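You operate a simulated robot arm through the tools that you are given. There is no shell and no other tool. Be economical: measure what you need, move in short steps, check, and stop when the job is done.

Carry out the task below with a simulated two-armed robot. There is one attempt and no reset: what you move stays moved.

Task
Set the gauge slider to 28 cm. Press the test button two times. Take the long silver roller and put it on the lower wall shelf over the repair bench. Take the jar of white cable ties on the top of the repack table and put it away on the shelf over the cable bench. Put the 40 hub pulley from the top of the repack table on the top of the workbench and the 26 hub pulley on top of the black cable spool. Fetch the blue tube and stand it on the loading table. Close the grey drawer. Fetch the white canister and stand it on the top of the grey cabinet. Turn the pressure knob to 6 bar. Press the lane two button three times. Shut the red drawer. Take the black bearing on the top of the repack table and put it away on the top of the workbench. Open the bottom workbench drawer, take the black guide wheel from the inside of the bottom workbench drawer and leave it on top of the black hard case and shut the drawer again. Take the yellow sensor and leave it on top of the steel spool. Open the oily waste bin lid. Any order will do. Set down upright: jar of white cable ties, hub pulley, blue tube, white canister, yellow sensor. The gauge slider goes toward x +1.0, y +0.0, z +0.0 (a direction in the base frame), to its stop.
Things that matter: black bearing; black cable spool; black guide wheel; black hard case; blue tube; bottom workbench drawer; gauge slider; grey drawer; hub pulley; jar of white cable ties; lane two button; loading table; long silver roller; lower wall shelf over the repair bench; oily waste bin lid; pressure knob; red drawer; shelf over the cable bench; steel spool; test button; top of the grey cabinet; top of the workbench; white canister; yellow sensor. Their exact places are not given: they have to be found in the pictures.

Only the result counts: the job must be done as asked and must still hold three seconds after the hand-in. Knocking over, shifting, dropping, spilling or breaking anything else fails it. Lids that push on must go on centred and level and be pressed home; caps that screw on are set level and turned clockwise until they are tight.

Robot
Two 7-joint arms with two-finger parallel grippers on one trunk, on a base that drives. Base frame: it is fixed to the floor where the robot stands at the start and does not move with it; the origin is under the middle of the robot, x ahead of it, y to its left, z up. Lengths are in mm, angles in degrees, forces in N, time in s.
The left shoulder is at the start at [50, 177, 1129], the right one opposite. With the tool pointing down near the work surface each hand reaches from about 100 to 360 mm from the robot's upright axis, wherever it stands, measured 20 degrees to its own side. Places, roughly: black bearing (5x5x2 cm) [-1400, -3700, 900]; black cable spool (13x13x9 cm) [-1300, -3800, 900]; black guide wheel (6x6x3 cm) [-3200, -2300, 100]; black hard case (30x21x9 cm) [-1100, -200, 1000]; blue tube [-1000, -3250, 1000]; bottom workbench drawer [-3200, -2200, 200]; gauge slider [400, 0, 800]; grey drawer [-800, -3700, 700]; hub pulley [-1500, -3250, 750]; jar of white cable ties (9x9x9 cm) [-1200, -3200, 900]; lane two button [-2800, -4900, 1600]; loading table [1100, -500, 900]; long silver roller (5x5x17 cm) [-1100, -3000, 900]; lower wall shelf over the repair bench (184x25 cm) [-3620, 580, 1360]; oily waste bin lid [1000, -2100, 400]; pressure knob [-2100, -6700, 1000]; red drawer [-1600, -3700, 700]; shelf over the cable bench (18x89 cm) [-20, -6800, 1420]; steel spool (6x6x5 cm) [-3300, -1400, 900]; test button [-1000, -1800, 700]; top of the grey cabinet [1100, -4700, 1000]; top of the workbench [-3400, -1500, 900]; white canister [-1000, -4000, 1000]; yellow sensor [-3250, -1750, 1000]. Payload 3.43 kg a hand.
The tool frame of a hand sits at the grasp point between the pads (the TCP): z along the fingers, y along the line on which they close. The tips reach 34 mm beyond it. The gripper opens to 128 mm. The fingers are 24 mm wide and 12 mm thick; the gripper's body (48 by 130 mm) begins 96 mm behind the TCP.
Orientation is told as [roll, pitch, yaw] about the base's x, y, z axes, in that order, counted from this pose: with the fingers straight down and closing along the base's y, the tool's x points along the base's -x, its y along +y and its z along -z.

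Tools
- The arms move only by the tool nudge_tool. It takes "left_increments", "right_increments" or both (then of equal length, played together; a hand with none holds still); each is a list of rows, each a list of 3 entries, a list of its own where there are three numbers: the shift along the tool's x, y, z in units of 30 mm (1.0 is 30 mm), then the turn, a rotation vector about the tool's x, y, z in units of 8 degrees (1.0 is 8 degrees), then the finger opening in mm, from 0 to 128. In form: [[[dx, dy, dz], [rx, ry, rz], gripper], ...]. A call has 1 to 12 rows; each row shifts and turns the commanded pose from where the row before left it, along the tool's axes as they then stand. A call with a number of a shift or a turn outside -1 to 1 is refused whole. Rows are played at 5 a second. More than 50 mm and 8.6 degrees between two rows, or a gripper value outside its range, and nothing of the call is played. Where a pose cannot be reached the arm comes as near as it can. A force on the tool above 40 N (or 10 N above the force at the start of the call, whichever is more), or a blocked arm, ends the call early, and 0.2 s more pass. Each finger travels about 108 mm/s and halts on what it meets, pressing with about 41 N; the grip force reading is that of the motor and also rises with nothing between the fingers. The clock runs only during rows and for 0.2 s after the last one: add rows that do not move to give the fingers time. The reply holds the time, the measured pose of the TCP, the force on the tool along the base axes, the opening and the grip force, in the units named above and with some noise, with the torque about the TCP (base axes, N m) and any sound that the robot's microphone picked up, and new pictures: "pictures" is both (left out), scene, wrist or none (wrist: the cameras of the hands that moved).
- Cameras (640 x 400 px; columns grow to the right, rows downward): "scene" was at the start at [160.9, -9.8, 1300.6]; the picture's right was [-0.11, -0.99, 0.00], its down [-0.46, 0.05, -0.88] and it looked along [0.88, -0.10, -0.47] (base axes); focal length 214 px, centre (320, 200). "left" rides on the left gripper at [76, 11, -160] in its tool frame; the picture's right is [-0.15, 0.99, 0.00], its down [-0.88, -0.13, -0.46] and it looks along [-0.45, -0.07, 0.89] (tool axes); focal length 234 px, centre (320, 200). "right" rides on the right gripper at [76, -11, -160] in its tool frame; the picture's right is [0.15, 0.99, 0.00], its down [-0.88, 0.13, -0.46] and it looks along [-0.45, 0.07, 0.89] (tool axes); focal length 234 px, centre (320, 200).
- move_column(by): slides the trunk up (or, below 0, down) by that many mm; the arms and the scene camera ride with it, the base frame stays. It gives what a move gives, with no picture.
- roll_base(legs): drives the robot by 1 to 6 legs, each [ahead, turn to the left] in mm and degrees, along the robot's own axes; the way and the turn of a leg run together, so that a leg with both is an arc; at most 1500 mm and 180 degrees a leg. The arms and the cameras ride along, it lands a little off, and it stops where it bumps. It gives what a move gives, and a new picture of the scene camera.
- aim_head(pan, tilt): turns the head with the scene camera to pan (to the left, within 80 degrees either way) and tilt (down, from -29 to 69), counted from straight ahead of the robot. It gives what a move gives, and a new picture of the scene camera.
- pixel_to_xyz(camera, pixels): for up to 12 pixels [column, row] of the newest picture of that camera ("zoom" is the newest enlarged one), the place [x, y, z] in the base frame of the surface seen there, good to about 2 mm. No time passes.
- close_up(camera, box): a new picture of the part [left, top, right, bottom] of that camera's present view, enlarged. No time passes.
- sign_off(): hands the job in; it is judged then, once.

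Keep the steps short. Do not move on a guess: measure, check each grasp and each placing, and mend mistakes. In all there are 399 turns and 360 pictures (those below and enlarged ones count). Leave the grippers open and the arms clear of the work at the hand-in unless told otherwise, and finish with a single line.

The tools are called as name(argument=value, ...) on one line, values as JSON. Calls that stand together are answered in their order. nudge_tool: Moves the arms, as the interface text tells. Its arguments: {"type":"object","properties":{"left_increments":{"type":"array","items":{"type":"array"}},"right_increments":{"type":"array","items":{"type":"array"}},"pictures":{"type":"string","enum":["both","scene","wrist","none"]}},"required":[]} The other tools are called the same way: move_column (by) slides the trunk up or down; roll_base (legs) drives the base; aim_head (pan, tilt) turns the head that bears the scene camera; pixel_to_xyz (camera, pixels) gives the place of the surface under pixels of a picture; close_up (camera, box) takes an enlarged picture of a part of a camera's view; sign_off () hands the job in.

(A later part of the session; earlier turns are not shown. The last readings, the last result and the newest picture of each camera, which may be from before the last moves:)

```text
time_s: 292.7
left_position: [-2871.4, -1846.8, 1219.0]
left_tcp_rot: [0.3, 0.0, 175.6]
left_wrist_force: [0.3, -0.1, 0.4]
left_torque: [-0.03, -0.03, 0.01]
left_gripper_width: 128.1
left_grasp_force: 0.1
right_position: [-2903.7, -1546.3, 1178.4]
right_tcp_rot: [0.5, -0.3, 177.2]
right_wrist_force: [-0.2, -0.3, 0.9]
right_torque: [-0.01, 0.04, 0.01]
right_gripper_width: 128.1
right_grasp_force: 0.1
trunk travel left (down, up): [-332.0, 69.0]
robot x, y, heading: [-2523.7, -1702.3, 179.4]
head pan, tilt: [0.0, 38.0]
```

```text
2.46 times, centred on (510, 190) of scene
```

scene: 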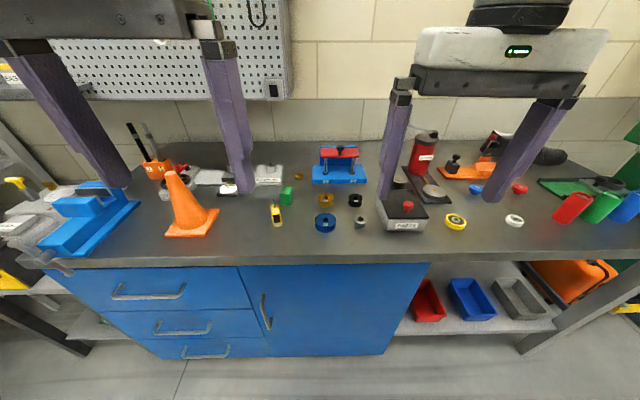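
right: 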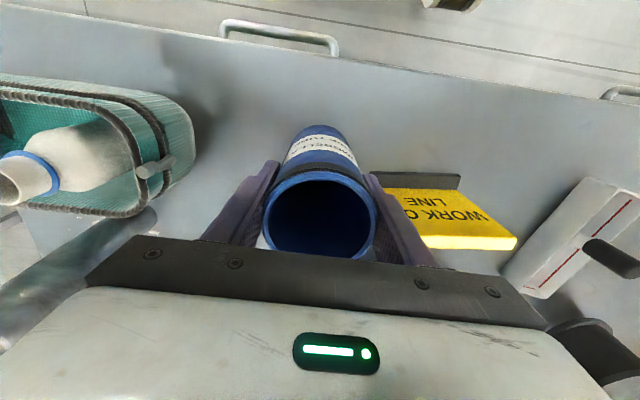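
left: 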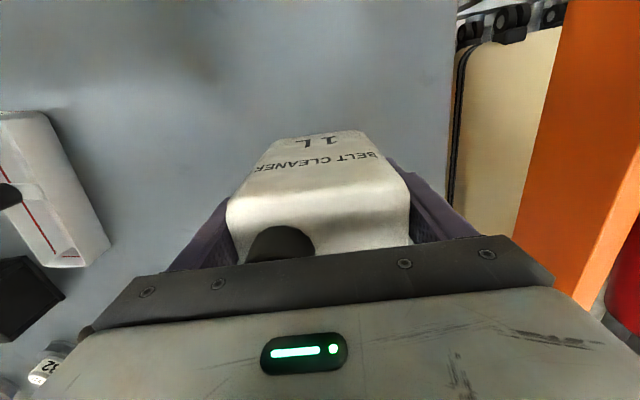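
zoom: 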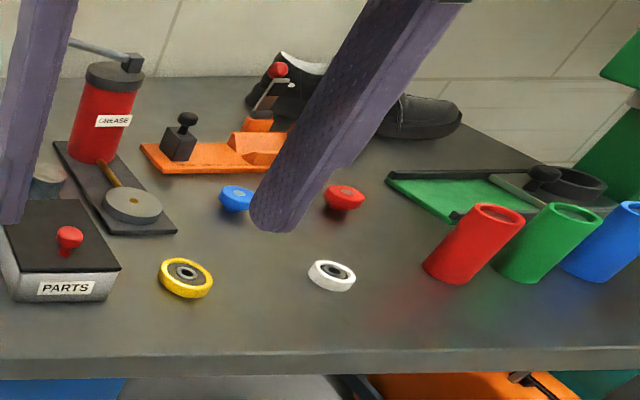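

A round grey object hides behind my right finger at (403,182). I shift the right hand right to uncover it, and measure.

nudge_tool(right_increments=[[[1, -1, 0], [0, 0, 0], 128], [[1, -1, 0], [0, 0, 0], 128], [[1, -1, 0], [0, 0, 0], 128], [[0, -1, 0], [0, 0, 0], 128]], pictures="scene")

close_up(camera="scene", box=[360, 120, 500, 240])

```text
time_s: 293.7
left_position: [-2871.7, -1845.8, 1219.5]
left_tcp_rot: [0.4, 0.1, 175.5]
left_wrist_force: [0.4, 0.0, 0.5]
left_torque: [0.0, 0.0, 0.03]
left_gripper_width: 127.9
left_grasp_force: 0.1
right_position: [-2807.7, -1431.5, 1176.5]
right_tcp_rot: [0.7, -0.2, 177.4]
right_wrist_force: [0.2, 0.0, -0.2]
right_torque: [0.0, -0.01, 0.0]
right_gripper_width: 127.8
right_grasp_force: 0.1
trunk travel left (down, up): [-332.0, 69.0]
robot x, y, heading: [-2524.1, -1705.3, 179.5]
head pan, tilt: [0.0, 38.0]
```

scene: 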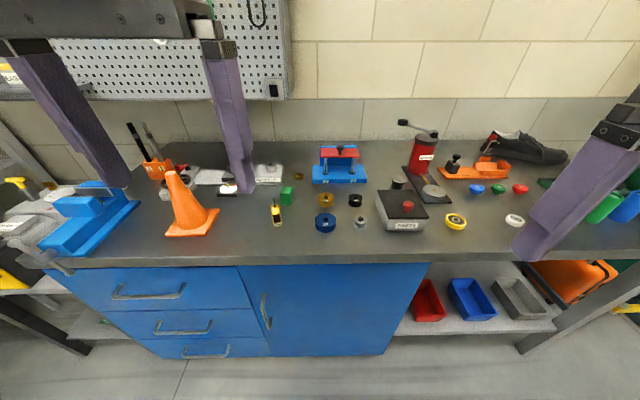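

```text
3.33 times, centred on (430, 180) of scene
```

zoom: 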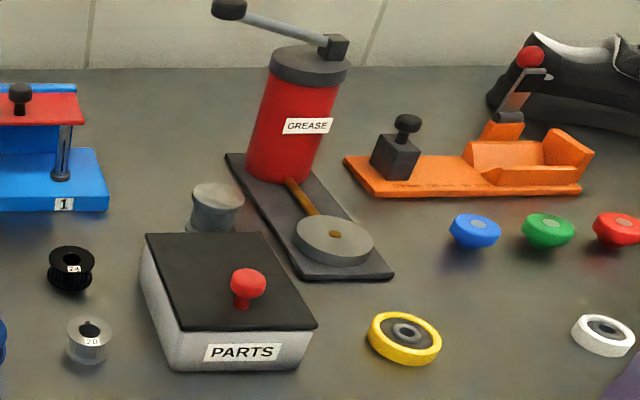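

The steel spool is at zoom (216,205), behind the PARTS box. I measure it and the surroundings.

pixel_to_xyz(camera="zoom", pixels=[[218, 192], [195, 190], [242, 193], [218, 187], [216, 200], [215, 220], [230, 250], [280, 45], [240, 175], [310, 210], [150, 240], [250, 280]])

pixel_to_xyz(camera="scene", pixels=[[277, 205], [272, 207], [282, 207], [278, 222], [277, 214], [277, 200], [287, 195], [320, 215], [300, 240]])

close_up(camera="scene", box=[260, 180, 310, 230])

```text
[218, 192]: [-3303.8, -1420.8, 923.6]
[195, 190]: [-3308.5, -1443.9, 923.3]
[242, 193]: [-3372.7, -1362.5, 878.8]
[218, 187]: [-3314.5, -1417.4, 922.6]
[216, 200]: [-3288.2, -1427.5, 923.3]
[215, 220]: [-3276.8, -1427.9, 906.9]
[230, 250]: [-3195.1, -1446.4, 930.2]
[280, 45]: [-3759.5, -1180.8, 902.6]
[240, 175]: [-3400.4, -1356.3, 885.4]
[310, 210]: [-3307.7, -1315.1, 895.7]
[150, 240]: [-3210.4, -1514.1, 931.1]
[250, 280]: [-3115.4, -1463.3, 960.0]
```

```text
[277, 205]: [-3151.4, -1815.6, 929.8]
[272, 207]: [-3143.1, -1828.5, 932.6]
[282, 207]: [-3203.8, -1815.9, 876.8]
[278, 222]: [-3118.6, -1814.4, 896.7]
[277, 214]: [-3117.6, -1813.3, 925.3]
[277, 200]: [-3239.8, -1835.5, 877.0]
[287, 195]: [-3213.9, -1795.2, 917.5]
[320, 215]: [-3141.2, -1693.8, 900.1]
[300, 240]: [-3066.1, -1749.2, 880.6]
```

```text
8.00 times, centred on (285, 205) of scene
```

zoom: 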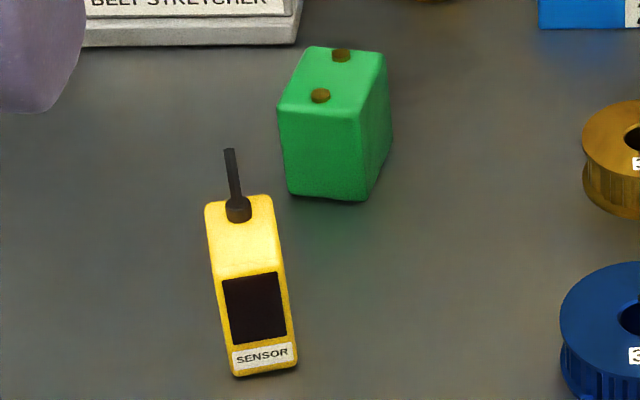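

Sensor: about 26 mm wide at (−3135, −1815), standing on z≈878. Spool top z≈923, centre ≈(−3308, −1418). The left hand is nearly in line with the sensor; I drive 160 mm closer.

roll_base(legs=[[160, 0]])

```text
time_s: 295.1
left_position: [-3033.4, -1846.5, 1220.0]
left_tcp_rot: [0.3, 0.1, 175.8]
left_wrist_force: [-0.2, 0.3, -0.8]
left_torque: [-0.01, -0.02, 0.01]
left_gripper_width: 127.9
left_grasp_force: 0.1
right_position: [-2971.2, -1429.4, 1174.8]
right_tcp_rot: [0.7, -0.2, 177.4]
right_wrist_force: [0.1, -0.2, -0.9]
right_torque: [-0.02, 0.0, 0.0]
right_gripper_width: 128.1
right_grasp_force: 0.1
trunk travel left (down, up): [-332.0, 69.0]
robot x, y, heading: [-2683.1, -1701.8, 179.2]
head pan, tilt: [0.0, 38.0]
```

scene: 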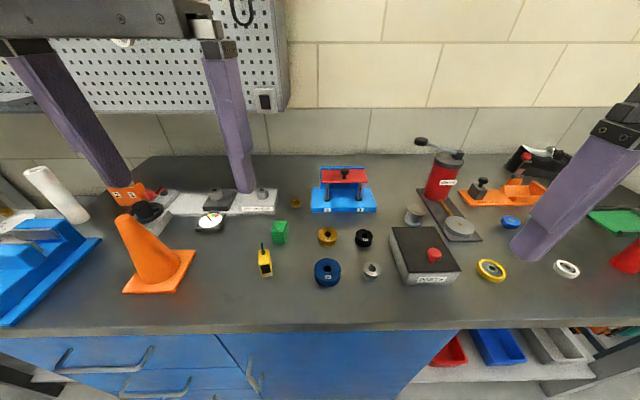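

close_up(camera="scene", box=[240, 210, 304, 290])

pixel_to_xyz(camera="scene", pixels=[[264, 252], [258, 255], [270, 254], [265, 270], [260, 266], [271, 265], [262, 248], [278, 240], [272, 274], [315, 270]])

```text
5.00 times, centred on (272, 250) of scene
```

zoom: 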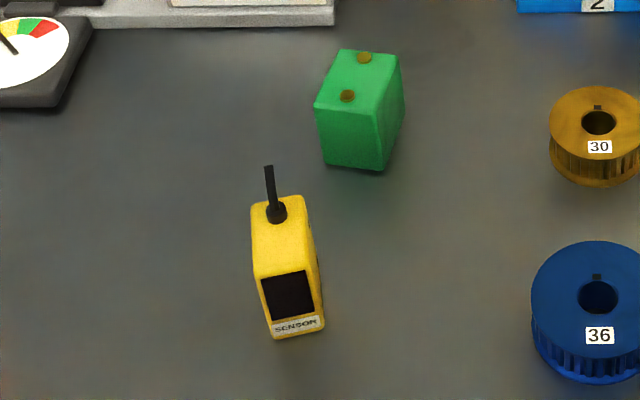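

```text
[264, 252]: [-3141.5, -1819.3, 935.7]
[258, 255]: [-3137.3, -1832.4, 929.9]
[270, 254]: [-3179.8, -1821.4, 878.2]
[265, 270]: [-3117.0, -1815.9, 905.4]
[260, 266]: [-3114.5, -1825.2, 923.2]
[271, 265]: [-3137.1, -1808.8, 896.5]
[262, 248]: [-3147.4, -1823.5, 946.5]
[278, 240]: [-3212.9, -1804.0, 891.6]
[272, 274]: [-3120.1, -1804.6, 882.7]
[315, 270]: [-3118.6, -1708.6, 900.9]
```

The sensor is turned about 16°, its centre ≈(−3135, −1820). I turn the left hand by 20°, narrow it to 70 mm, and go above it.

nudge_tool(left_increments=[[[0, 0, 1], [0, 0, -0.83], 100], [[0, 0, 1], [0, 0, -0.83], 70], [[0, 0, 1], [0, 0, -0.84], 70], [[-0.76, -0.44, 1], [0, 0, 0], 70], [[-0.76, -0.44, 1], [0, 0, 0], 70], [[-0.76, -0.44, 1], [0, 0, 0], 70], [[-0.75, -0.44, 1], [0, 0, 0], 70]], pictures="wrist")

```text
time_s: 296.7
left_position: [-3131.2, -1819.6, 1006.6]
left_tcp_rot: [0.3, -0.1, -164.3]
left_wrist_force: [-0.5, -0.6, 0.5]
left_torque: [-0.01, -0.01, -0.03]
left_gripper_width: 70.0
left_grasp_force: 0.0
right_position: [-2970.4, -1429.4, 1176.5]
right_tcp_rot: [0.7, -0.2, 177.3]
right_wrist_force: [-0.1, 0.4, 0.4]
right_torque: [0.01, 0.02, -0.01]
right_gripper_width: 127.9
right_grasp_force: 0.0
trunk travel left (down, up): [-332.0, 69.0]
robot x, y, heading: [-2682.8, -1699.4, 179.3]
head pan, tilt: [0.0, 38.0]
```

left: 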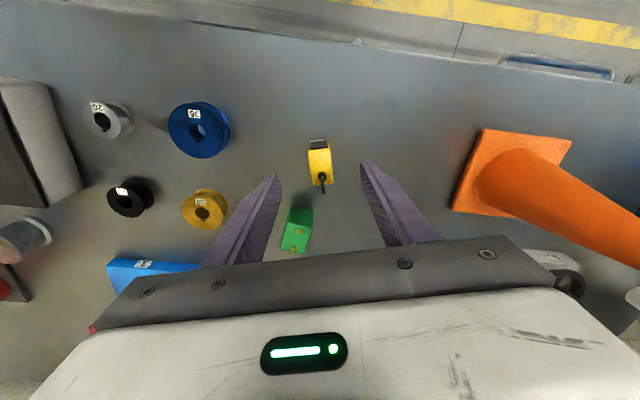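

Well aligned over the sensor. I lower 88 mm and close.

nudge_tool(left_increments=[[[0, 0, 1], [0, 0, 0], 70], [[0, 0, 1], [0, 0, 0], 70], [[0, 0, 0.95], [0, 0, 0], 70], [[0, 0, 0], [0, 0, 0], 15], [[0, 0, 0], [0, 0, 0], 15], [[0, 0, 0], [0, 0, 0], 15]], pictures="wrist")

```text
time_s: 298.1
left_position: [-3131.8, -1822.4, 922.7]
left_tcp_rot: [0.3, -0.1, -164.2]
left_wrist_force: [0.4, 0.9, 0.7]
left_torque: [0.01, 0.03, -0.01]
left_gripper_width: 23.3
left_grasp_force: 40.9
right_position: [-2970.9, -1429.7, 1175.8]
right_tcp_rot: [0.7, -0.2, 177.4]
right_wrist_force: [-0.7, 0.0, 0.7]
right_torque: [-0.02, -0.01, 0.03]
right_gripper_width: 127.7
right_grasp_force: 0.0
trunk travel left (down, up): [-332.0, 69.0]
robot x, y, heading: [-2683.8, -1705.8, 179.4]
head pan, tilt: [0.0, 38.0]
```

left: 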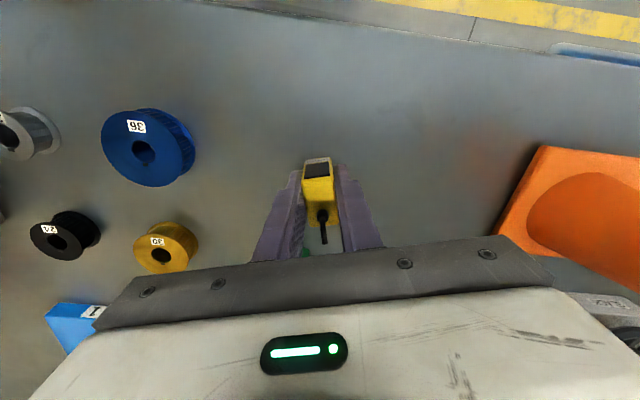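

Gripped at 23 mm. I lift 240 mm and move the base along to the spool.

nudge_tool(left_increments=[[[0, 0, -0.6], [0, 0, 0], 15], [[0, 0, -1], [0, 0, 0], 15], [[0, 0, -1], [0, 0, 0], 15], [[0, 0, -1], [0, 0, 0], 15], [[0, 0, -1], [0, 0, 0], 15], [[0, 0, -1], [0, 0, 0], 15], [[0, 0, -1], [0, 0, 0], 15], [[0, 0, -1], [0, 0, 0], 15]], pictures="none")

roll_base(legs=[[-250, 0], [0, -90], [430, 0], [0, 90], [260, 0]])

```text
time_s: 299.9
left_position: [-3134.7, -1821.2, 1148.2]
left_tcp_rot: [0.3, 0.1, -164.3]
left_wrist_force: [-0.5, 0.9, -1.2]
left_torque: [-0.02, 0.01, -0.01]
left_gripper_width: 23.2
left_grasp_force: 41.5
right_position: [-2970.4, -1429.7, 1176.6]
right_tcp_rot: [0.6, -0.2, 177.4]
right_wrist_force: [1.1, 0.2, -1.2]
right_torque: [0.02, 0.0, -0.01]
right_gripper_width: 128.2
right_grasp_force: 0.1
trunk travel left (down, up): [-332.0, 69.0]
robot x, y, heading: [-2686.1, -1702.3, 179.4]
head pan, tilt: [0.0, 38.0]
```

```text
time_s: 312.8
left_position: [-3148.0, -1404.5, 1147.2]
left_tcp_rot: [0.4, 0.1, -163.8]
left_wrist_force: [-0.8, 0.2, -0.8]
left_torque: [-0.03, -0.01, 0.04]
left_gripper_width: 23.2
left_grasp_force: 40.2
right_position: [-2987.0, -1011.5, 1176.2]
right_tcp_rot: [0.6, -0.3, 177.8]
right_wrist_force: [-0.9, 0.5, -0.6]
right_torque: [0.0, -0.03, 0.0]
right_gripper_width: 127.9
right_grasp_force: 0.0
trunk travel left (down, up): [-332.0, 69.0]
robot x, y, heading: [-2696.7, -1285.8, 179.9]
head pan, tilt: [0.0, 38.0]
```

scene: 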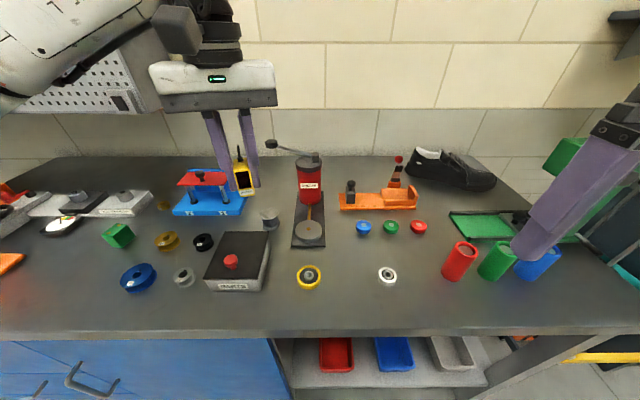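

The left hand is close. I measure the spool from here.

close_up(camera="scene", box=[230, 130, 350, 250])

pixel_to_xyz(camera="scene", pixels=[[269, 213], [261, 213], [278, 213], [269, 208], [269, 218], [271, 225], [300, 235], [308, 165], [265, 240], [275, 143]])

```text
3.33 times, centred on (290, 190) of scene
```

zoom: 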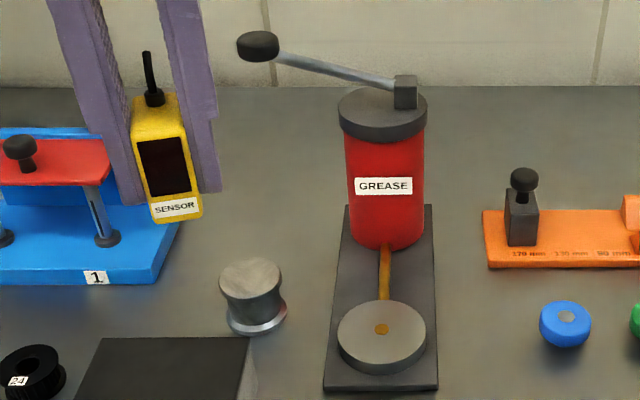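

```text
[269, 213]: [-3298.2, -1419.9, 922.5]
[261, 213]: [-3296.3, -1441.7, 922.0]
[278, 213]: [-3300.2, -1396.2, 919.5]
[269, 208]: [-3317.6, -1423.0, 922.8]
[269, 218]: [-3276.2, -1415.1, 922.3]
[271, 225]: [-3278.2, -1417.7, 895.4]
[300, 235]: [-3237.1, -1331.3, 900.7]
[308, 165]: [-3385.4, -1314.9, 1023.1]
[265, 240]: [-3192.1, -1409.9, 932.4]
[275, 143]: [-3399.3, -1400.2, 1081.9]
```

Spool top centre: (−3300, −1419, 922). I move the sensor over it at height and check the reach.

nudge_tool(left_increments=[[[-1, -0.19, 0], [0, 0, 0], 15], [[-1, -0.19, 0], [0, 0, 0], 15], [[-1, -0.19, 0], [0, 0, 0], 15], [[-1, -0.19, 0], [0, 0, 0], 15], [[-1, -0.19, 0], [0, 0, 0], 15], [[0, 0, 0.8], [0, 0, 0], 15]])

```text
time_s: 314.2
left_position: [-3301.5, -1420.9, 1124.6]
left_tcp_rot: [0.4, -0.1, -163.8]
left_wrist_force: [-0.1, -0.2, -0.9]
left_torque: [0.02, -0.03, 0.01]
left_gripper_width: 23.2
left_grasp_force: 40.8
right_position: [-2986.6, -1013.3, 1176.3]
right_tcp_rot: [0.6, -0.3, 177.9]
right_wrist_force: [0.4, -0.7, -0.1]
right_torque: [0.04, 0.01, 0.01]
right_gripper_width: 127.9
right_grasp_force: 0.2
trunk travel left (down, up): [-332.0, 69.0]
robot x, y, heading: [-2699.5, -1279.1, 180.0]
head pan, tilt: [0.0, 38.0]
```

scene: 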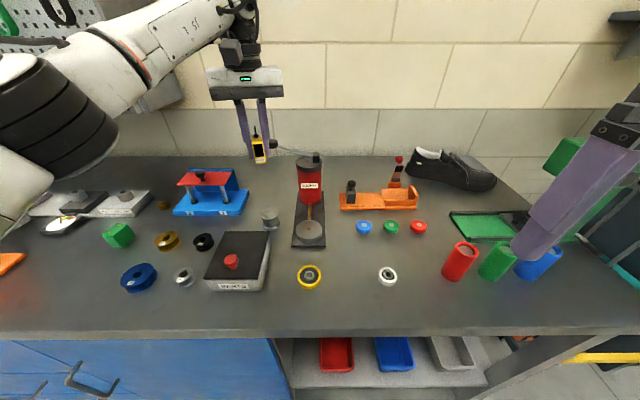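
left: 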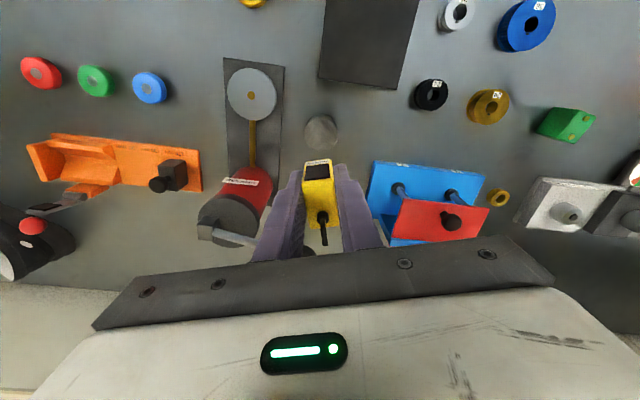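

Reach is fine and the spool shows right below. I lower to just above it.

nudge_tool(left_increments=[[[0, 0, 1], [0, 0, 0], 15], [[0, 0, 1], [0, 0, 0], 15], [[0, 0, 1], [0, 0, 0], 15], [[0, 0, 1], [0, 0, 0], 15], [[0, 0, 1], [0, 0, 0], 15], [[0, 0, 0.1], [0, 0, 0], 15], [[0, 0, 0], [0, 0, 0], 15]])

```text
time_s: 315.8
left_position: [-3301.9, -1419.1, 971.7]
left_tcp_rot: [0.4, -0.1, -163.8]
left_wrist_force: [0.7, 0.5, -0.1]
left_torque: [-0.02, -0.01, 0.02]
left_gripper_width: 22.9
left_grasp_force: 41.5
right_position: [-2985.4, -1012.4, 1176.4]
right_tcp_rot: [0.5, -0.3, 177.8]
right_wrist_force: [0.1, -0.2, 0.2]
right_torque: [0.03, 0.0, 0.01]
right_gripper_width: 127.6
right_grasp_force: 0.1
trunk travel left (down, up): [-332.0, 69.0]
robot x, y, heading: [-2697.5, -1282.1, 179.9]
head pan, tilt: [0.0, 38.0]
```

scene: 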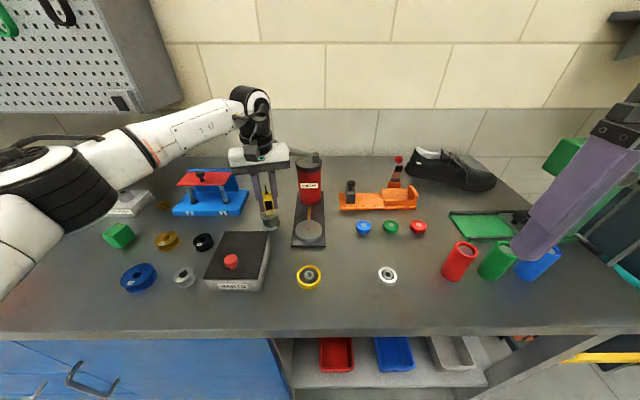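
left: 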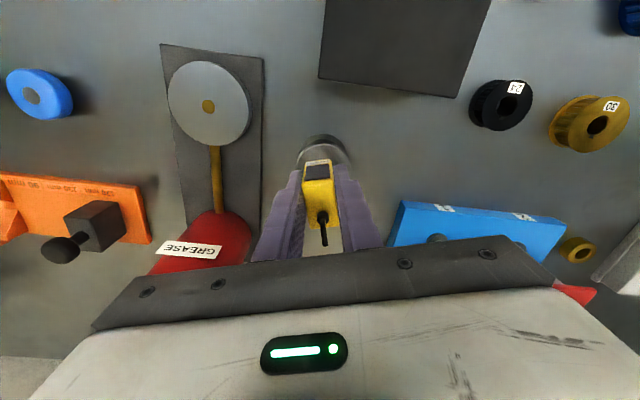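

I zoom the wrist view to check the sensor against the spool's rim.

close_up(camera="left", box=[270, 120, 380, 260])

close_up(camera="scene", box=[240, 160, 300, 240])

```text
2.86 times, centred on (325, 190) of left
```

zoom: 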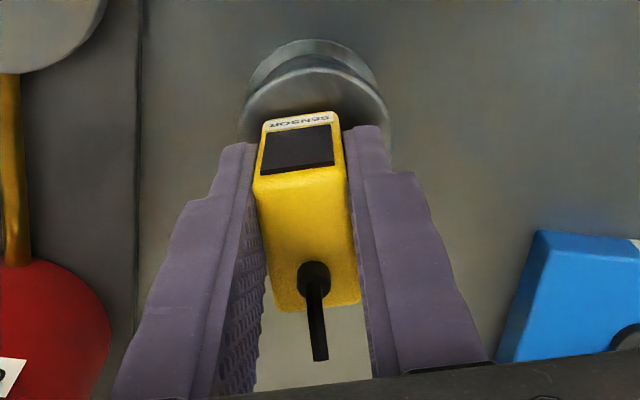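

```text
5.00 times, centred on (270, 200) of scene
```

zoom: 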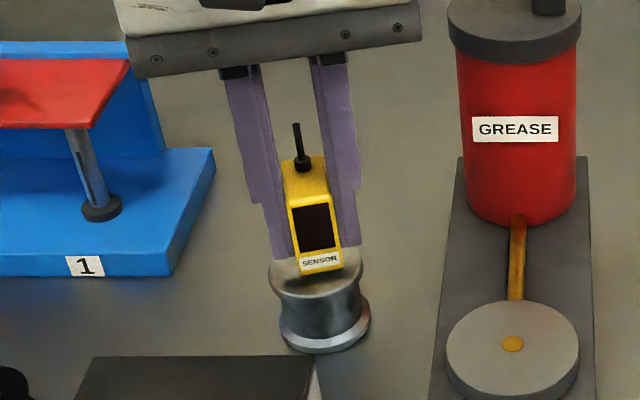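

The sensor sits too far back on the spool by about 14 mm. I shift it toward the robot and recheck.

nudge_tool(left_increments=[[[0.45, 0.1, 0], [0, 0, 0], 15], [[0, 0, 0], [0, 0, 0], 15]], pictures="none")

close_up(camera="left", box=[270, 120, 380, 260])

close_up(camera="scene", box=[250, 180, 290, 240])

```text
time_s: 316.4
left_position: [-3288.1, -1418.6, 970.1]
left_tcp_rot: [0.3, -0.1, -163.7]
left_wrist_force: [-0.6, -0.6, -0.5]
left_torque: [0.01, -0.03, 0.03]
left_gripper_width: 23.4
left_grasp_force: 41.5
right_position: [-2985.8, -1011.6, 1176.3]
right_tcp_rot: [0.5, -0.2, 177.8]
right_wrist_force: [0.3, 0.2, 0.0]
right_torque: [-0.02, 0.02, 0.02]
right_gripper_width: 128.0
right_grasp_force: 0.1
trunk travel left (down, up): [-332.0, 69.0]
robot x, y, heading: [-2702.3, -1285.7, 180.1]
head pan, tilt: [0.0, 38.0]
```

```text
2.86 times, centred on (325, 190) of left
```

zoom: 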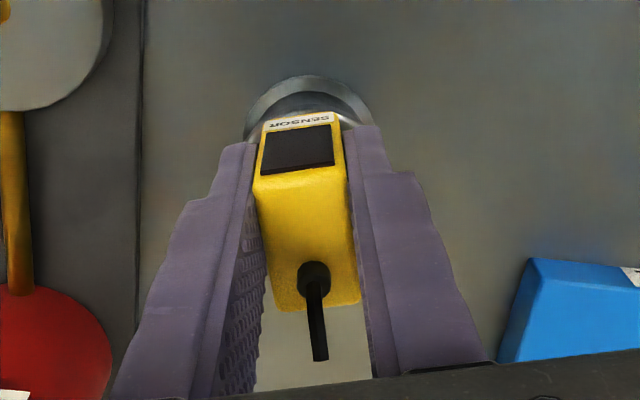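

```text
6.67 times, centred on (270, 210) of scene
```

zoom: 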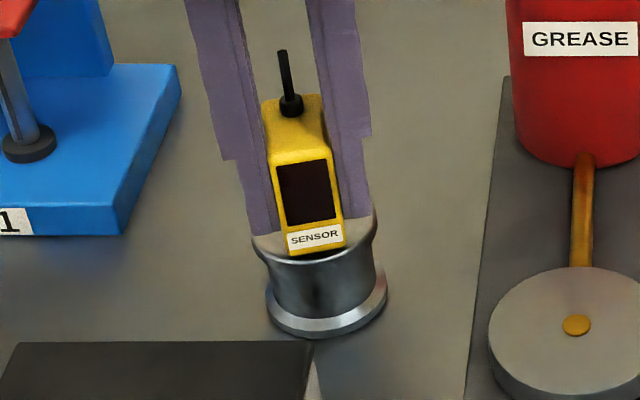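

The front would end at the spool's front edge; 4 mm back is right. Then I lower until contact.

nudge_tool(left_increments=[[[-0.14, 0, 0], [0, 0, 0], 15], [[0, 0, 0.06], [0, 0, 0], 15], [[0, 0, 0.06], [0, 0, 0], 15], [[0, 0, 0], [0, 0, 0], 15]], pictures="none")

close_up(camera="scene", box=[250, 180, 290, 240])

```text
time_s: 317.4
left_position: [-3290.3, -1421.0, 968.3]
left_tcp_rot: [0.4, -0.1, -163.7]
left_wrist_force: [0.2, 0.9, -0.4]
left_torque: [0.03, 0.02, 0.0]
left_gripper_width: 23.4
left_grasp_force: 41.4
right_position: [-2986.3, -1012.0, 1176.2]
right_tcp_rot: [0.6, -0.3, 177.8]
right_wrist_force: [-0.2, 0.2, 0.4]
right_torque: [0.01, 0.0, 0.0]
right_gripper_width: 128.2
right_grasp_force: 0.0
trunk travel left (down, up): [-332.0, 69.0]
robot x, y, heading: [-2697.9, -1281.4, 180.1]
head pan, tilt: [0.0, 38.0]
```

```text
6.67 times, centred on (270, 210) of scene
```

zoom: 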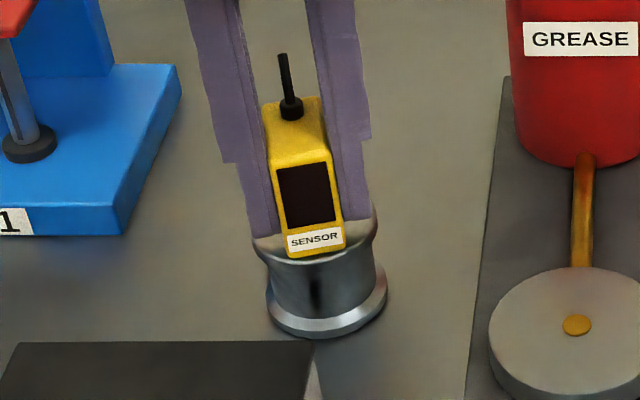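

A further 4 mm back, then down to contact.

nudge_tool(left_increments=[[[-0.15, 0, 0], [0, 0, 0], 15], [[0, 0, 0.04], [0, 0, 0], 15], [[0, 0, 0.04], [0, 0, 0], 15], [[0, 0, 0.04], [0, 0, 0], 15], [[0, 0, 0], [0, 0, 0], 15]], pictures="none")

```text
time_s: 318.6
left_position: [-3293.1, -1421.7, 967.5]
left_tcp_rot: [0.2, -0.4, -163.7]
left_wrist_force: [2.3, -2.6, 22.2]
left_torque: [-0.22, -0.06, -0.02]
left_gripper_width: 23.2
left_grasp_force: 41.1
right_position: [-2983.7, -1011.9, 1177.9]
right_tcp_rot: [0.6, -0.4, 177.8]
right_wrist_force: [-0.2, -0.2, -0.1]
right_torque: [-0.03, 0.02, 0.03]
right_gripper_width: 128.0
right_grasp_force: 0.1
trunk travel left (down, up): [-332.0, 69.0]
robot x, y, heading: [-2692.1, -1286.5, 180.1]
head pan, tilt: [0.0, 38.0]
```

Contact (22 N). I ease 2 mm, open gently to 60 mm, and look before lifting.

nudge_tool(left_increments=[[[0, 0, -0.06], [0, 0, 0], 15], [[0, 0, 0], [0, 0, 0], 28], [[0, 0, 0], [0, 0, 0], 60], [[0, 0, 0], [0, 0, 0], 60]], pictures="none")

close_up(camera="scene", box=[250, 180, 290, 240])

```text
time_s: 319.6
left_position: [-3294.6, -1421.7, 966.5]
left_tcp_rot: [0.4, -0.1, -163.9]
left_wrist_force: [-0.5, 0.0, 0.5]
left_torque: [0.0, 0.0, 0.02]
left_gripper_width: 60.2
left_grasp_force: 0.1
right_position: [-2984.9, -1012.4, 1176.0]
right_tcp_rot: [0.5, -0.3, 177.8]
right_wrist_force: [-0.2, -0.8, -0.4]
right_torque: [0.01, 0.03, 0.0]
right_gripper_width: 128.0
right_grasp_force: 0.0
trunk travel left (down, up): [-332.0, 69.0]
robot x, y, heading: [-2696.6, -1281.1, 180.0]
head pan, tilt: [0.0, 38.0]
```

```text
6.67 times, centred on (270, 210) of scene
```

zoom: 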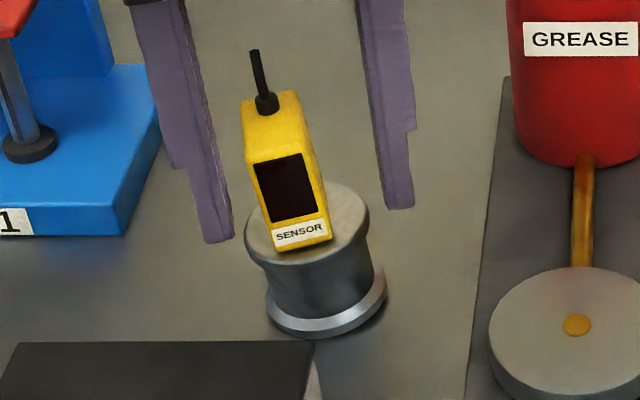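

I let it settle for a second and look again; it looks slightly shifted.

nudge_tool(left_increments=[[[0, 0, 0], [0, 0, 0], 60], [[0, 0, 0], [0, 0, 0], 60], [[0, 0, 0], [0, 0, 0], 60], [[0, 0, 0], [0, 0, 0], 60]], pictures="none")

close_up(camera="scene", box=[250, 180, 290, 240])

close_up(camera="left", box=[250, 100, 390, 260])

```text
time_s: 320.6
left_position: [-3295.0, -1422.0, 964.6]
left_tcp_rot: [0.4, -0.1, -163.9]
left_wrist_force: [0.0, 0.1, 0.0]
left_torque: [0.02, -0.01, -0.01]
left_gripper_width: 60.1
left_grasp_force: 0.0
right_position: [-2985.5, -1011.0, 1175.9]
right_tcp_rot: [0.6, -0.2, 177.9]
right_wrist_force: [0.3, -0.7, -0.1]
right_torque: [0.01, 0.0, 0.02]
right_gripper_width: 128.1
right_grasp_force: 0.1
trunk travel left (down, up): [-332.0, 69.0]
robot x, y, heading: [-2697.8, -1285.3, 179.7]
head pan, tilt: [0.0, 38.0]
```

```text
6.67 times, centred on (270, 210) of scene
```

zoom: 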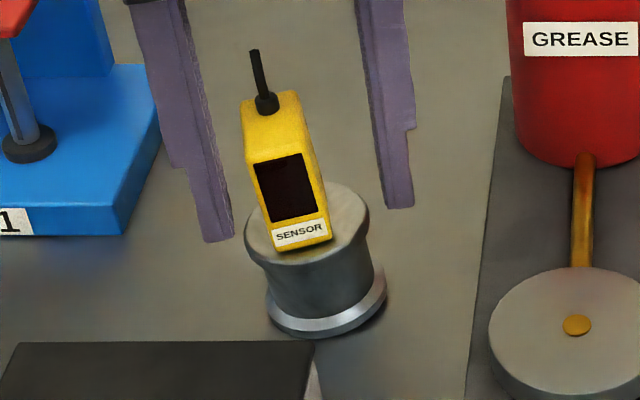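

```text
2.50 times, centred on (320, 180) of left
```

zoom: 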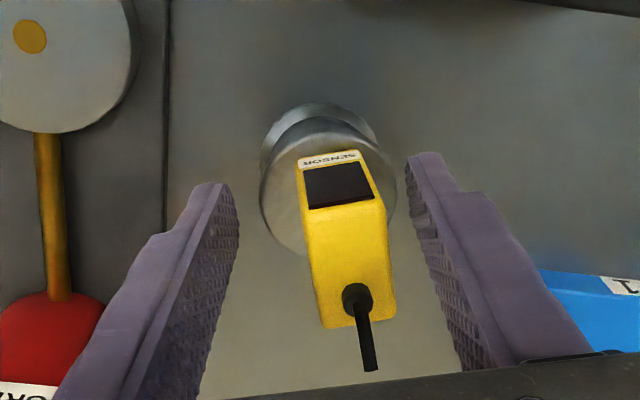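

The spool seems to lean a little. I measure heights across its top and flange.

close_up(camera="scene", box=[250, 180, 290, 240])

pixel_to_xyz(camera="zoom", pixels=[[252, 230], [262, 215], [362, 205], [350, 235], [340, 195], [320, 250], [280, 258], [272, 300], [382, 295], [330, 325], [300, 235], [275, 125]])

```text
6.67 times, centred on (270, 210) of scene
```

zoom: 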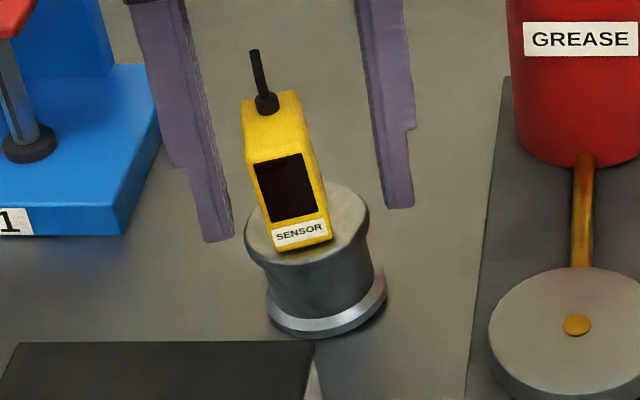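

```text
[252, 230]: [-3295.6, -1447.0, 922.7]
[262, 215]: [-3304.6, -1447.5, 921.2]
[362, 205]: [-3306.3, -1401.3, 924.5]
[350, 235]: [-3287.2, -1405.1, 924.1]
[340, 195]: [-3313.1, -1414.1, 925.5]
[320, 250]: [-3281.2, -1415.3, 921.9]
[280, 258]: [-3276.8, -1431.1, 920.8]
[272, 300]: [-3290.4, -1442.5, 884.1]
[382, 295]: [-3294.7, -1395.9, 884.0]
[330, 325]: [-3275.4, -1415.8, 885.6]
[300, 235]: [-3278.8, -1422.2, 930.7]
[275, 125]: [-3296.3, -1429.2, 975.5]
```

The tilt is only about 2–3° and static. The flange is still flat on the bench. I lift the hand straight away and look again.

nudge_tool(left_increments=[[[0, 0, -0.5], [0, 0, 0], 64], [[0, 0, -1], [0, 0, 0], 64], [[0, 0, -1], [0, 0, 0], 64], [[0, 0, -1], [0, 0, 0], 64], [[0, 0, -1], [0, 0, 0], 64], [[1, 0, -1], [0, 0, 0], 100], [[1, 0, -1], [0, 0, 0], 128], [[1, 0, -1], [0, 0, 0], 128], [[1, 0, 0], [0, 0, 1], 128], [[1, 0, 0], [0, 0, 1], 128], [[1, 0, 0], [0, 0, 0], 128]], pictures="none")

close_up(camera="scene", box=[250, 180, 290, 240])

```text
time_s: 323.0
left_position: [-3117.3, -1385.4, 1189.7]
left_tcp_rot: [0.5, 0.0, -179.9]
left_wrist_force: [-0.2, 0.0, -0.3]
left_torque: [0.0, -0.01, 0.01]
left_gripper_width: 128.0
left_grasp_force: 0.1
right_position: [-2985.6, -1013.5, 1176.1]
right_tcp_rot: [0.6, -0.2, 177.9]
right_wrist_force: [0.1, 0.0, -0.2]
right_torque: [0.03, 0.02, 0.02]
right_gripper_width: 128.0
right_grasp_force: 0.1
trunk travel left (down, up): [-332.0, 69.0]
robot x, y, heading: [-2699.5, -1280.5, 180.0]
head pan, tilt: [0.0, 38.0]
```

```text
6.67 times, centred on (270, 210) of scene
```

zoom: 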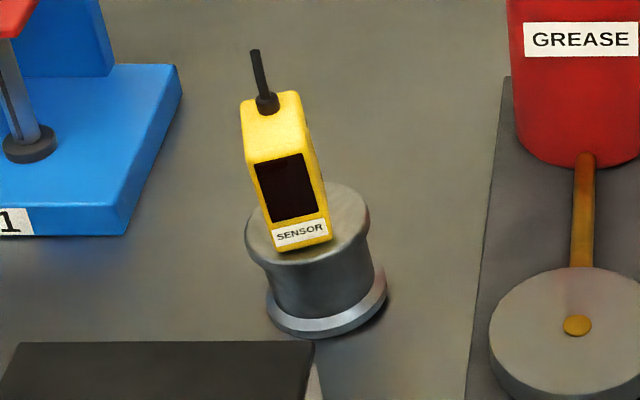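

It stands still. I measure the sensor's front edges to be sure it is upright.

pixel_to_xyz(camera="zoom", pixels=[[257, 175], [276, 240], [308, 163], [326, 228], [280, 165], [302, 235], [250, 110], [292, 100], [285, 190], [312, 330], [285, 325], [375, 300]])

```text
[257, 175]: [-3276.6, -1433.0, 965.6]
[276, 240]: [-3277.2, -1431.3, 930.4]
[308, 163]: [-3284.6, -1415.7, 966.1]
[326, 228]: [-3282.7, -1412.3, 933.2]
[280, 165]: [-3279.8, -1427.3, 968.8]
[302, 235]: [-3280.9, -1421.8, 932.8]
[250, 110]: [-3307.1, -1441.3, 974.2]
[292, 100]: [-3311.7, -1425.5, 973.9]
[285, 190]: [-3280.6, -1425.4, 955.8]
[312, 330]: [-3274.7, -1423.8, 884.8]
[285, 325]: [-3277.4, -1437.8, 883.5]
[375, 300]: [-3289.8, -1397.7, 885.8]
```

The sensor stands on the spool within a few degrees of upright. Next the bottom drawer: back off, move along the bench, and look down at its handle.

roll_base(legs=[[-300, 0], [0, 90], [780, 0], [0, -90]])

aim_head(pan=8, tilt=55)

```text
time_s: 336.5
left_position: [-2777.3, -2200.4, 1191.5]
left_tcp_rot: [0.4, 0.0, -175.1]
left_wrist_force: [0.0, -0.2, -0.2]
left_torque: [0.02, 0.01, -0.01]
left_gripper_width: 128.0
left_grasp_force: 0.0
right_position: [-2676.5, -1820.7, 1177.1]
right_tcp_rot: [0.6, -0.3, -177.5]
right_wrist_force: [0.2, 0.5, 0.5]
right_torque: [-0.01, -0.01, -0.01]
right_gripper_width: 127.7
right_grasp_force: 0.0
trunk travel left (down, up): [-332.0, 69.0]
robot x, y, heading: [-2367.6, -2066.0, -175.8]
head pan, tilt: [0.0, 38.0]
```

scene: 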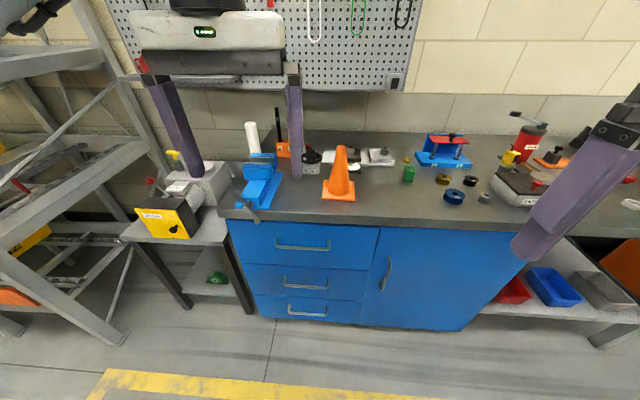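

```text
time_s: 337.3
left_position: [-2778.1, -2201.6, 1190.2]
left_tcp_rot: [0.3, 0.0, -175.2]
left_wrist_force: [-0.1, -0.7, -0.5]
left_torque: [0.02, 0.02, -0.03]
left_gripper_width: 128.3
left_grasp_force: 0.0
right_position: [-2676.0, -1820.8, 1175.5]
right_tcp_rot: [0.5, -0.3, -177.6]
right_wrist_force: [-0.3, 0.0, 0.1]
right_torque: [0.01, -0.02, 0.0]
right_gripper_width: 128.1
right_grasp_force: 0.1
trunk travel left (down, up): [-332.0, 69.0]
robot x, y, heading: [-2366.8, -2068.5, -175.5]
head pan, tilt: [8.0, 55.0]
```

scene: 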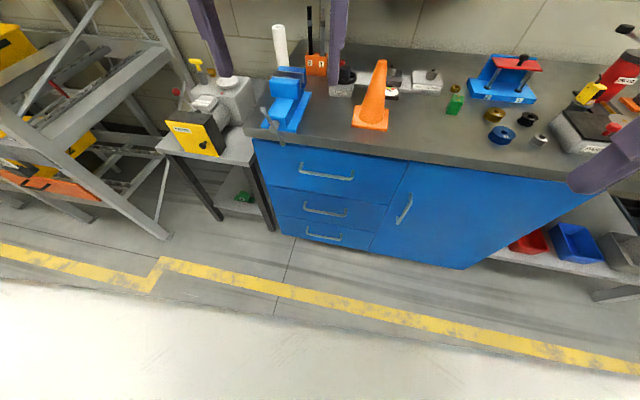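

close_up(camera="scene", box=[240, 140, 420, 270])

pixel_to_xyz(camera="scene", pixels=[[308, 234], [324, 237], [340, 239], [324, 230], [324, 244], [324, 211], [328, 175], [350, 250], [265, 137], [278, 215], [375, 230]])

```text
3.08 times, centred on (330, 205) of scene
```

zoom: 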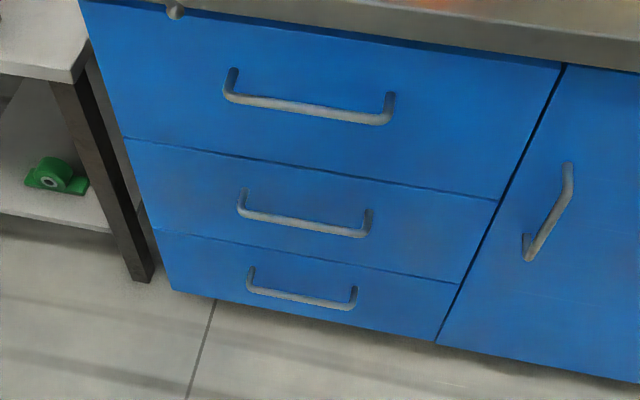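

```text
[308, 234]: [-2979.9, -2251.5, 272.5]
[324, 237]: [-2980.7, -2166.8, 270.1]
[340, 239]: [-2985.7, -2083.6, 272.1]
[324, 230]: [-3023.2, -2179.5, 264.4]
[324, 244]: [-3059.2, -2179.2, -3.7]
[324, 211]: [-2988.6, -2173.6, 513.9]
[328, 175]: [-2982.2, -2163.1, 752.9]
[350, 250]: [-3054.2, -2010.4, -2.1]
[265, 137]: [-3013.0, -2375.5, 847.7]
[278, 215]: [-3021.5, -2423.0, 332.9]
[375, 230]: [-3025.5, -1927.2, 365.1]
```

The bottom handle bar is at x≈−2980, y −2255…−2080, z≈271, 43 mm off the drawer front. I'll hook it with the closed left fingers tilted 25° and pull by driving back. First: retract and tilt the left hand, raise the right one.

nudge_tool(left_increments=[[[1, 0, 0], [0, 0, 0], 60], [[1, 0, 0], [0, 0, 0], 0], [[1, 0, 0], [0, -1, 0], 0], [[1, 0, 0], [0, -1, 0], 0], [[1, 0, 0], [0, -1, 0], 0], [[0, 0, 0], [0, -0.125, 0], 0]], right_increments=[[[0, 0, -1], [0, 0, 0], 128], [[0, 0, -1], [0, 0, 0], 128], [[0, 0, -1], [0, 0, 0], 128], [[0, 0, -1], [0, 0, 0], 128], [[0, 0, -1], [0, 0, 0], 128], [[0, 0, 0], [0, 0, 0], 128]], pictures="none")

move_column(by=-330)

roll_base(legs=[[0, -4.3], [225, 0]])

```text
time_s: 338.7
left_position: [-2629.8, -2187.5, 1177.3]
left_tcp_rot: [0.4, -25.1, -175.4]
left_wrist_force: [0.7, 0.5, 0.0]
left_torque: [-0.03, -0.02, 0.0]
left_gripper_width: 0.0
left_grasp_force: 32.5
right_position: [-2688.4, -1833.3, 1306.1]
right_tcp_rot: [0.6, -0.3, -177.7]
right_wrist_force: [-0.3, -0.5, -0.3]
right_torque: [-0.02, 0.0, -0.02]
right_gripper_width: 128.0
right_grasp_force: 0.1
right hand out of reach, approached as far as the arm can: row 4, 5
trunk travel left (down, up): [-332.0, 69.0]
robot x, y, heading: [-2367.6, -2069.6, -175.8]
head pan, tilt: [8.0, 55.0]
```

```text
time_s: 342.0
left_position: [-2630.7, -2188.8, 848.5]
left_tcp_rot: [0.4, -25.0, -175.3]
left_wrist_force: [-0.2, 1.1, 0.7]
left_torque: [0.01, -0.02, 0.01]
left_gripper_width: 0.0
left_grasp_force: 32.9
right_position: [-2687.3, -1833.6, 976.0]
right_tcp_rot: [0.6, -0.3, -177.6]
right_wrist_force: [0.4, -0.3, -0.2]
right_torque: [-0.02, -0.02, 0.01]
right_gripper_width: 128.0
right_grasp_force: 0.0
trunk travel left (down, up): [-2.0, 399.0]
robot x, y, heading: [-2368.6, -2064.7, -175.6]
head pan, tilt: [8.0, 55.0]
```

```text
time_s: 344.2
left_position: [-2867.4, -2166.8, 847.5]
left_tcp_rot: [0.4, -25.0, 179.9]
left_wrist_force: [-1.0, 0.1, -0.2]
left_torque: [0.01, 0.03, 0.01]
left_gripper_width: 0.0
left_grasp_force: 32.7
right_position: [-2896.6, -1808.6, 974.8]
right_tcp_rot: [0.6, -0.3, 177.6]
right_wrist_force: [0.4, -0.7, 0.5]
right_torque: [-0.04, 0.02, 0.01]
right_gripper_width: 128.1
right_grasp_force: 0.1
trunk travel left (down, up): [-2.0, 399.0]
robot x, y, heading: [-2594.6, -2067.4, 179.6]
head pan, tilt: [8.0, 55.0]
```

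scene: 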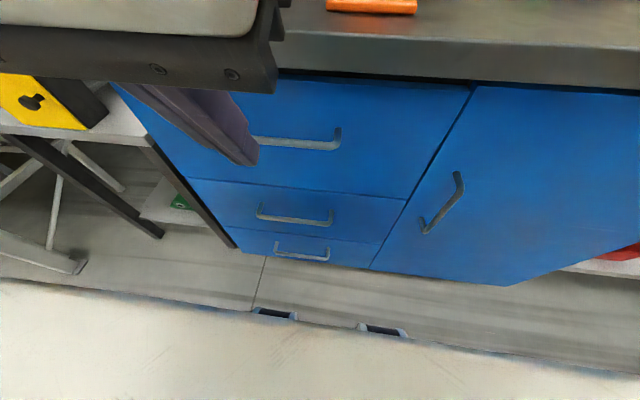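

Now I lower the left hand straight down in front of the drawers.

nudge_tool(left_increments=[[[0.4226, 0, 0.906], [0, 0, 0], 0], [[0.4226, 0, 0.906], [0, 0, 0], 0], [[0.4226, 0, 0.906], [0, 0, 0], 0], [[0.4226, 0, 0.906], [0, 0, 0], 0], [[0.4226, 0, 0.906], [0, 0, 0], 0], [[0.4226, 0, 0.906], [0, 0, 0], 0], [[0.4226, 0, 0.906], [0, 0, 0], 0], [[0.4226, 0, 0.906], [0, 0, 0], 0], [[0.4226, 0, 0.906], [0, 0, 0], 0], [[0.4226, 0, 0.906], [0, 0, 0], 0], [[0.4226, 0, 0.906], [0, 0, 0], 0], [[0.4226, 0, 0.906], [0, 0, 0], 0]], pictures="none")

nudge_tool(left_increments=[[[0.4226, 0, 0.906], [0, 0, 0], 0], [[0.4226, 0, 0.906], [0, 0, 0], 0], [[0.4226, 0, 0.906], [0, 0, 0], 0], [[0.4226, 0, 0.906], [0, 0, 0], 0], [[0.4226, 0, 0.906], [0, 0, 0], 0]])

```text
time_s: 344.7
left_position: [-2867.6, -2164.2, 812.4]
left_tcp_rot: [-0.3, -24.3, -180.0]
left_wrist_force: [1.4, -1.9, 17.0]
left_torque: [0.16, -2.33, -0.33]
left_gripper_width: 0.2
left_grasp_force: 32.8
right_position: [-2895.6, -1807.9, 975.8]
right_tcp_rot: [0.6, -0.4, 177.7]
right_wrist_force: [-0.3, -0.2, -0.6]
right_torque: [0.01, 0.0, 0.01]
right_gripper_width: 128.0
right_grasp_force: 0.1
trunk travel left (down, up): [-2.0, 399.0]
robot x, y, heading: [-2595.2, -2067.9, 179.9]
head pan, tilt: [8.0, 55.0]
stopped in row 2 (left hand): the force on the tool passed its limit (the readings are from after the stop); the commanded pose is now the measured one
```

```text
time_s: 345.0
left_position: [-2865.9, -2164.3, 812.7]
left_tcp_rot: [-0.8, -24.0, -179.5]
left_wrist_force: [1.6, -2.0, 9.7]
left_torque: [0.13, -1.3, -0.21]
left_gripper_width: 0.0
left_grasp_force: 33.1
right_position: [-2896.0, -1807.2, 976.0]
right_tcp_rot: [0.6, -0.2, 177.6]
right_wrist_force: [0.0, -0.8, -1.5]
right_torque: [-0.01, -0.05, 0.0]
right_gripper_width: 128.0
right_grasp_force: 0.0
trunk travel left (down, up): [-2.0, 399.0]
robot x, y, heading: [-2594.6, -2069.0, 179.9]
head pan, tilt: [8.0, 55.0]
stopped in row 1 (left hand): the force on the tool passed its limit (the readings are from after the stop); the commanded pose is now the measured one
```

scene: 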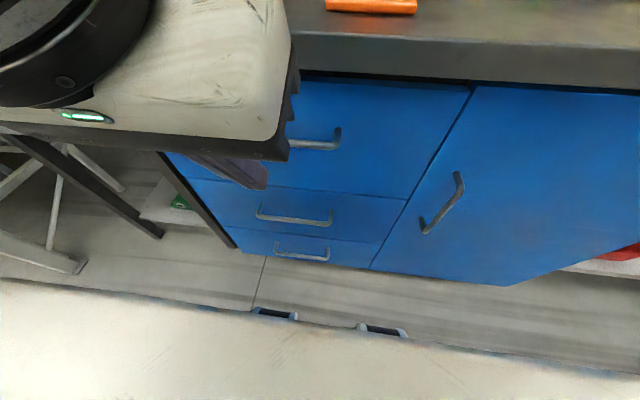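
left: 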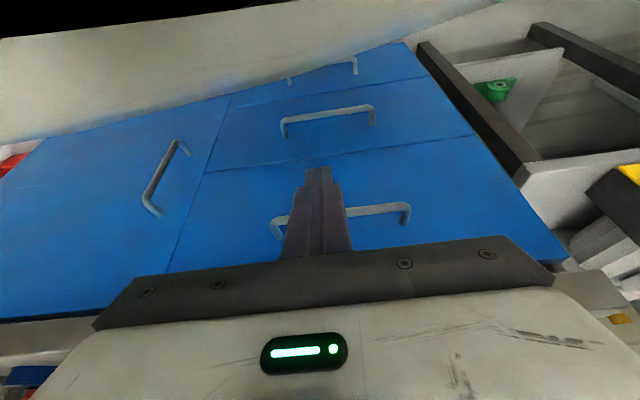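

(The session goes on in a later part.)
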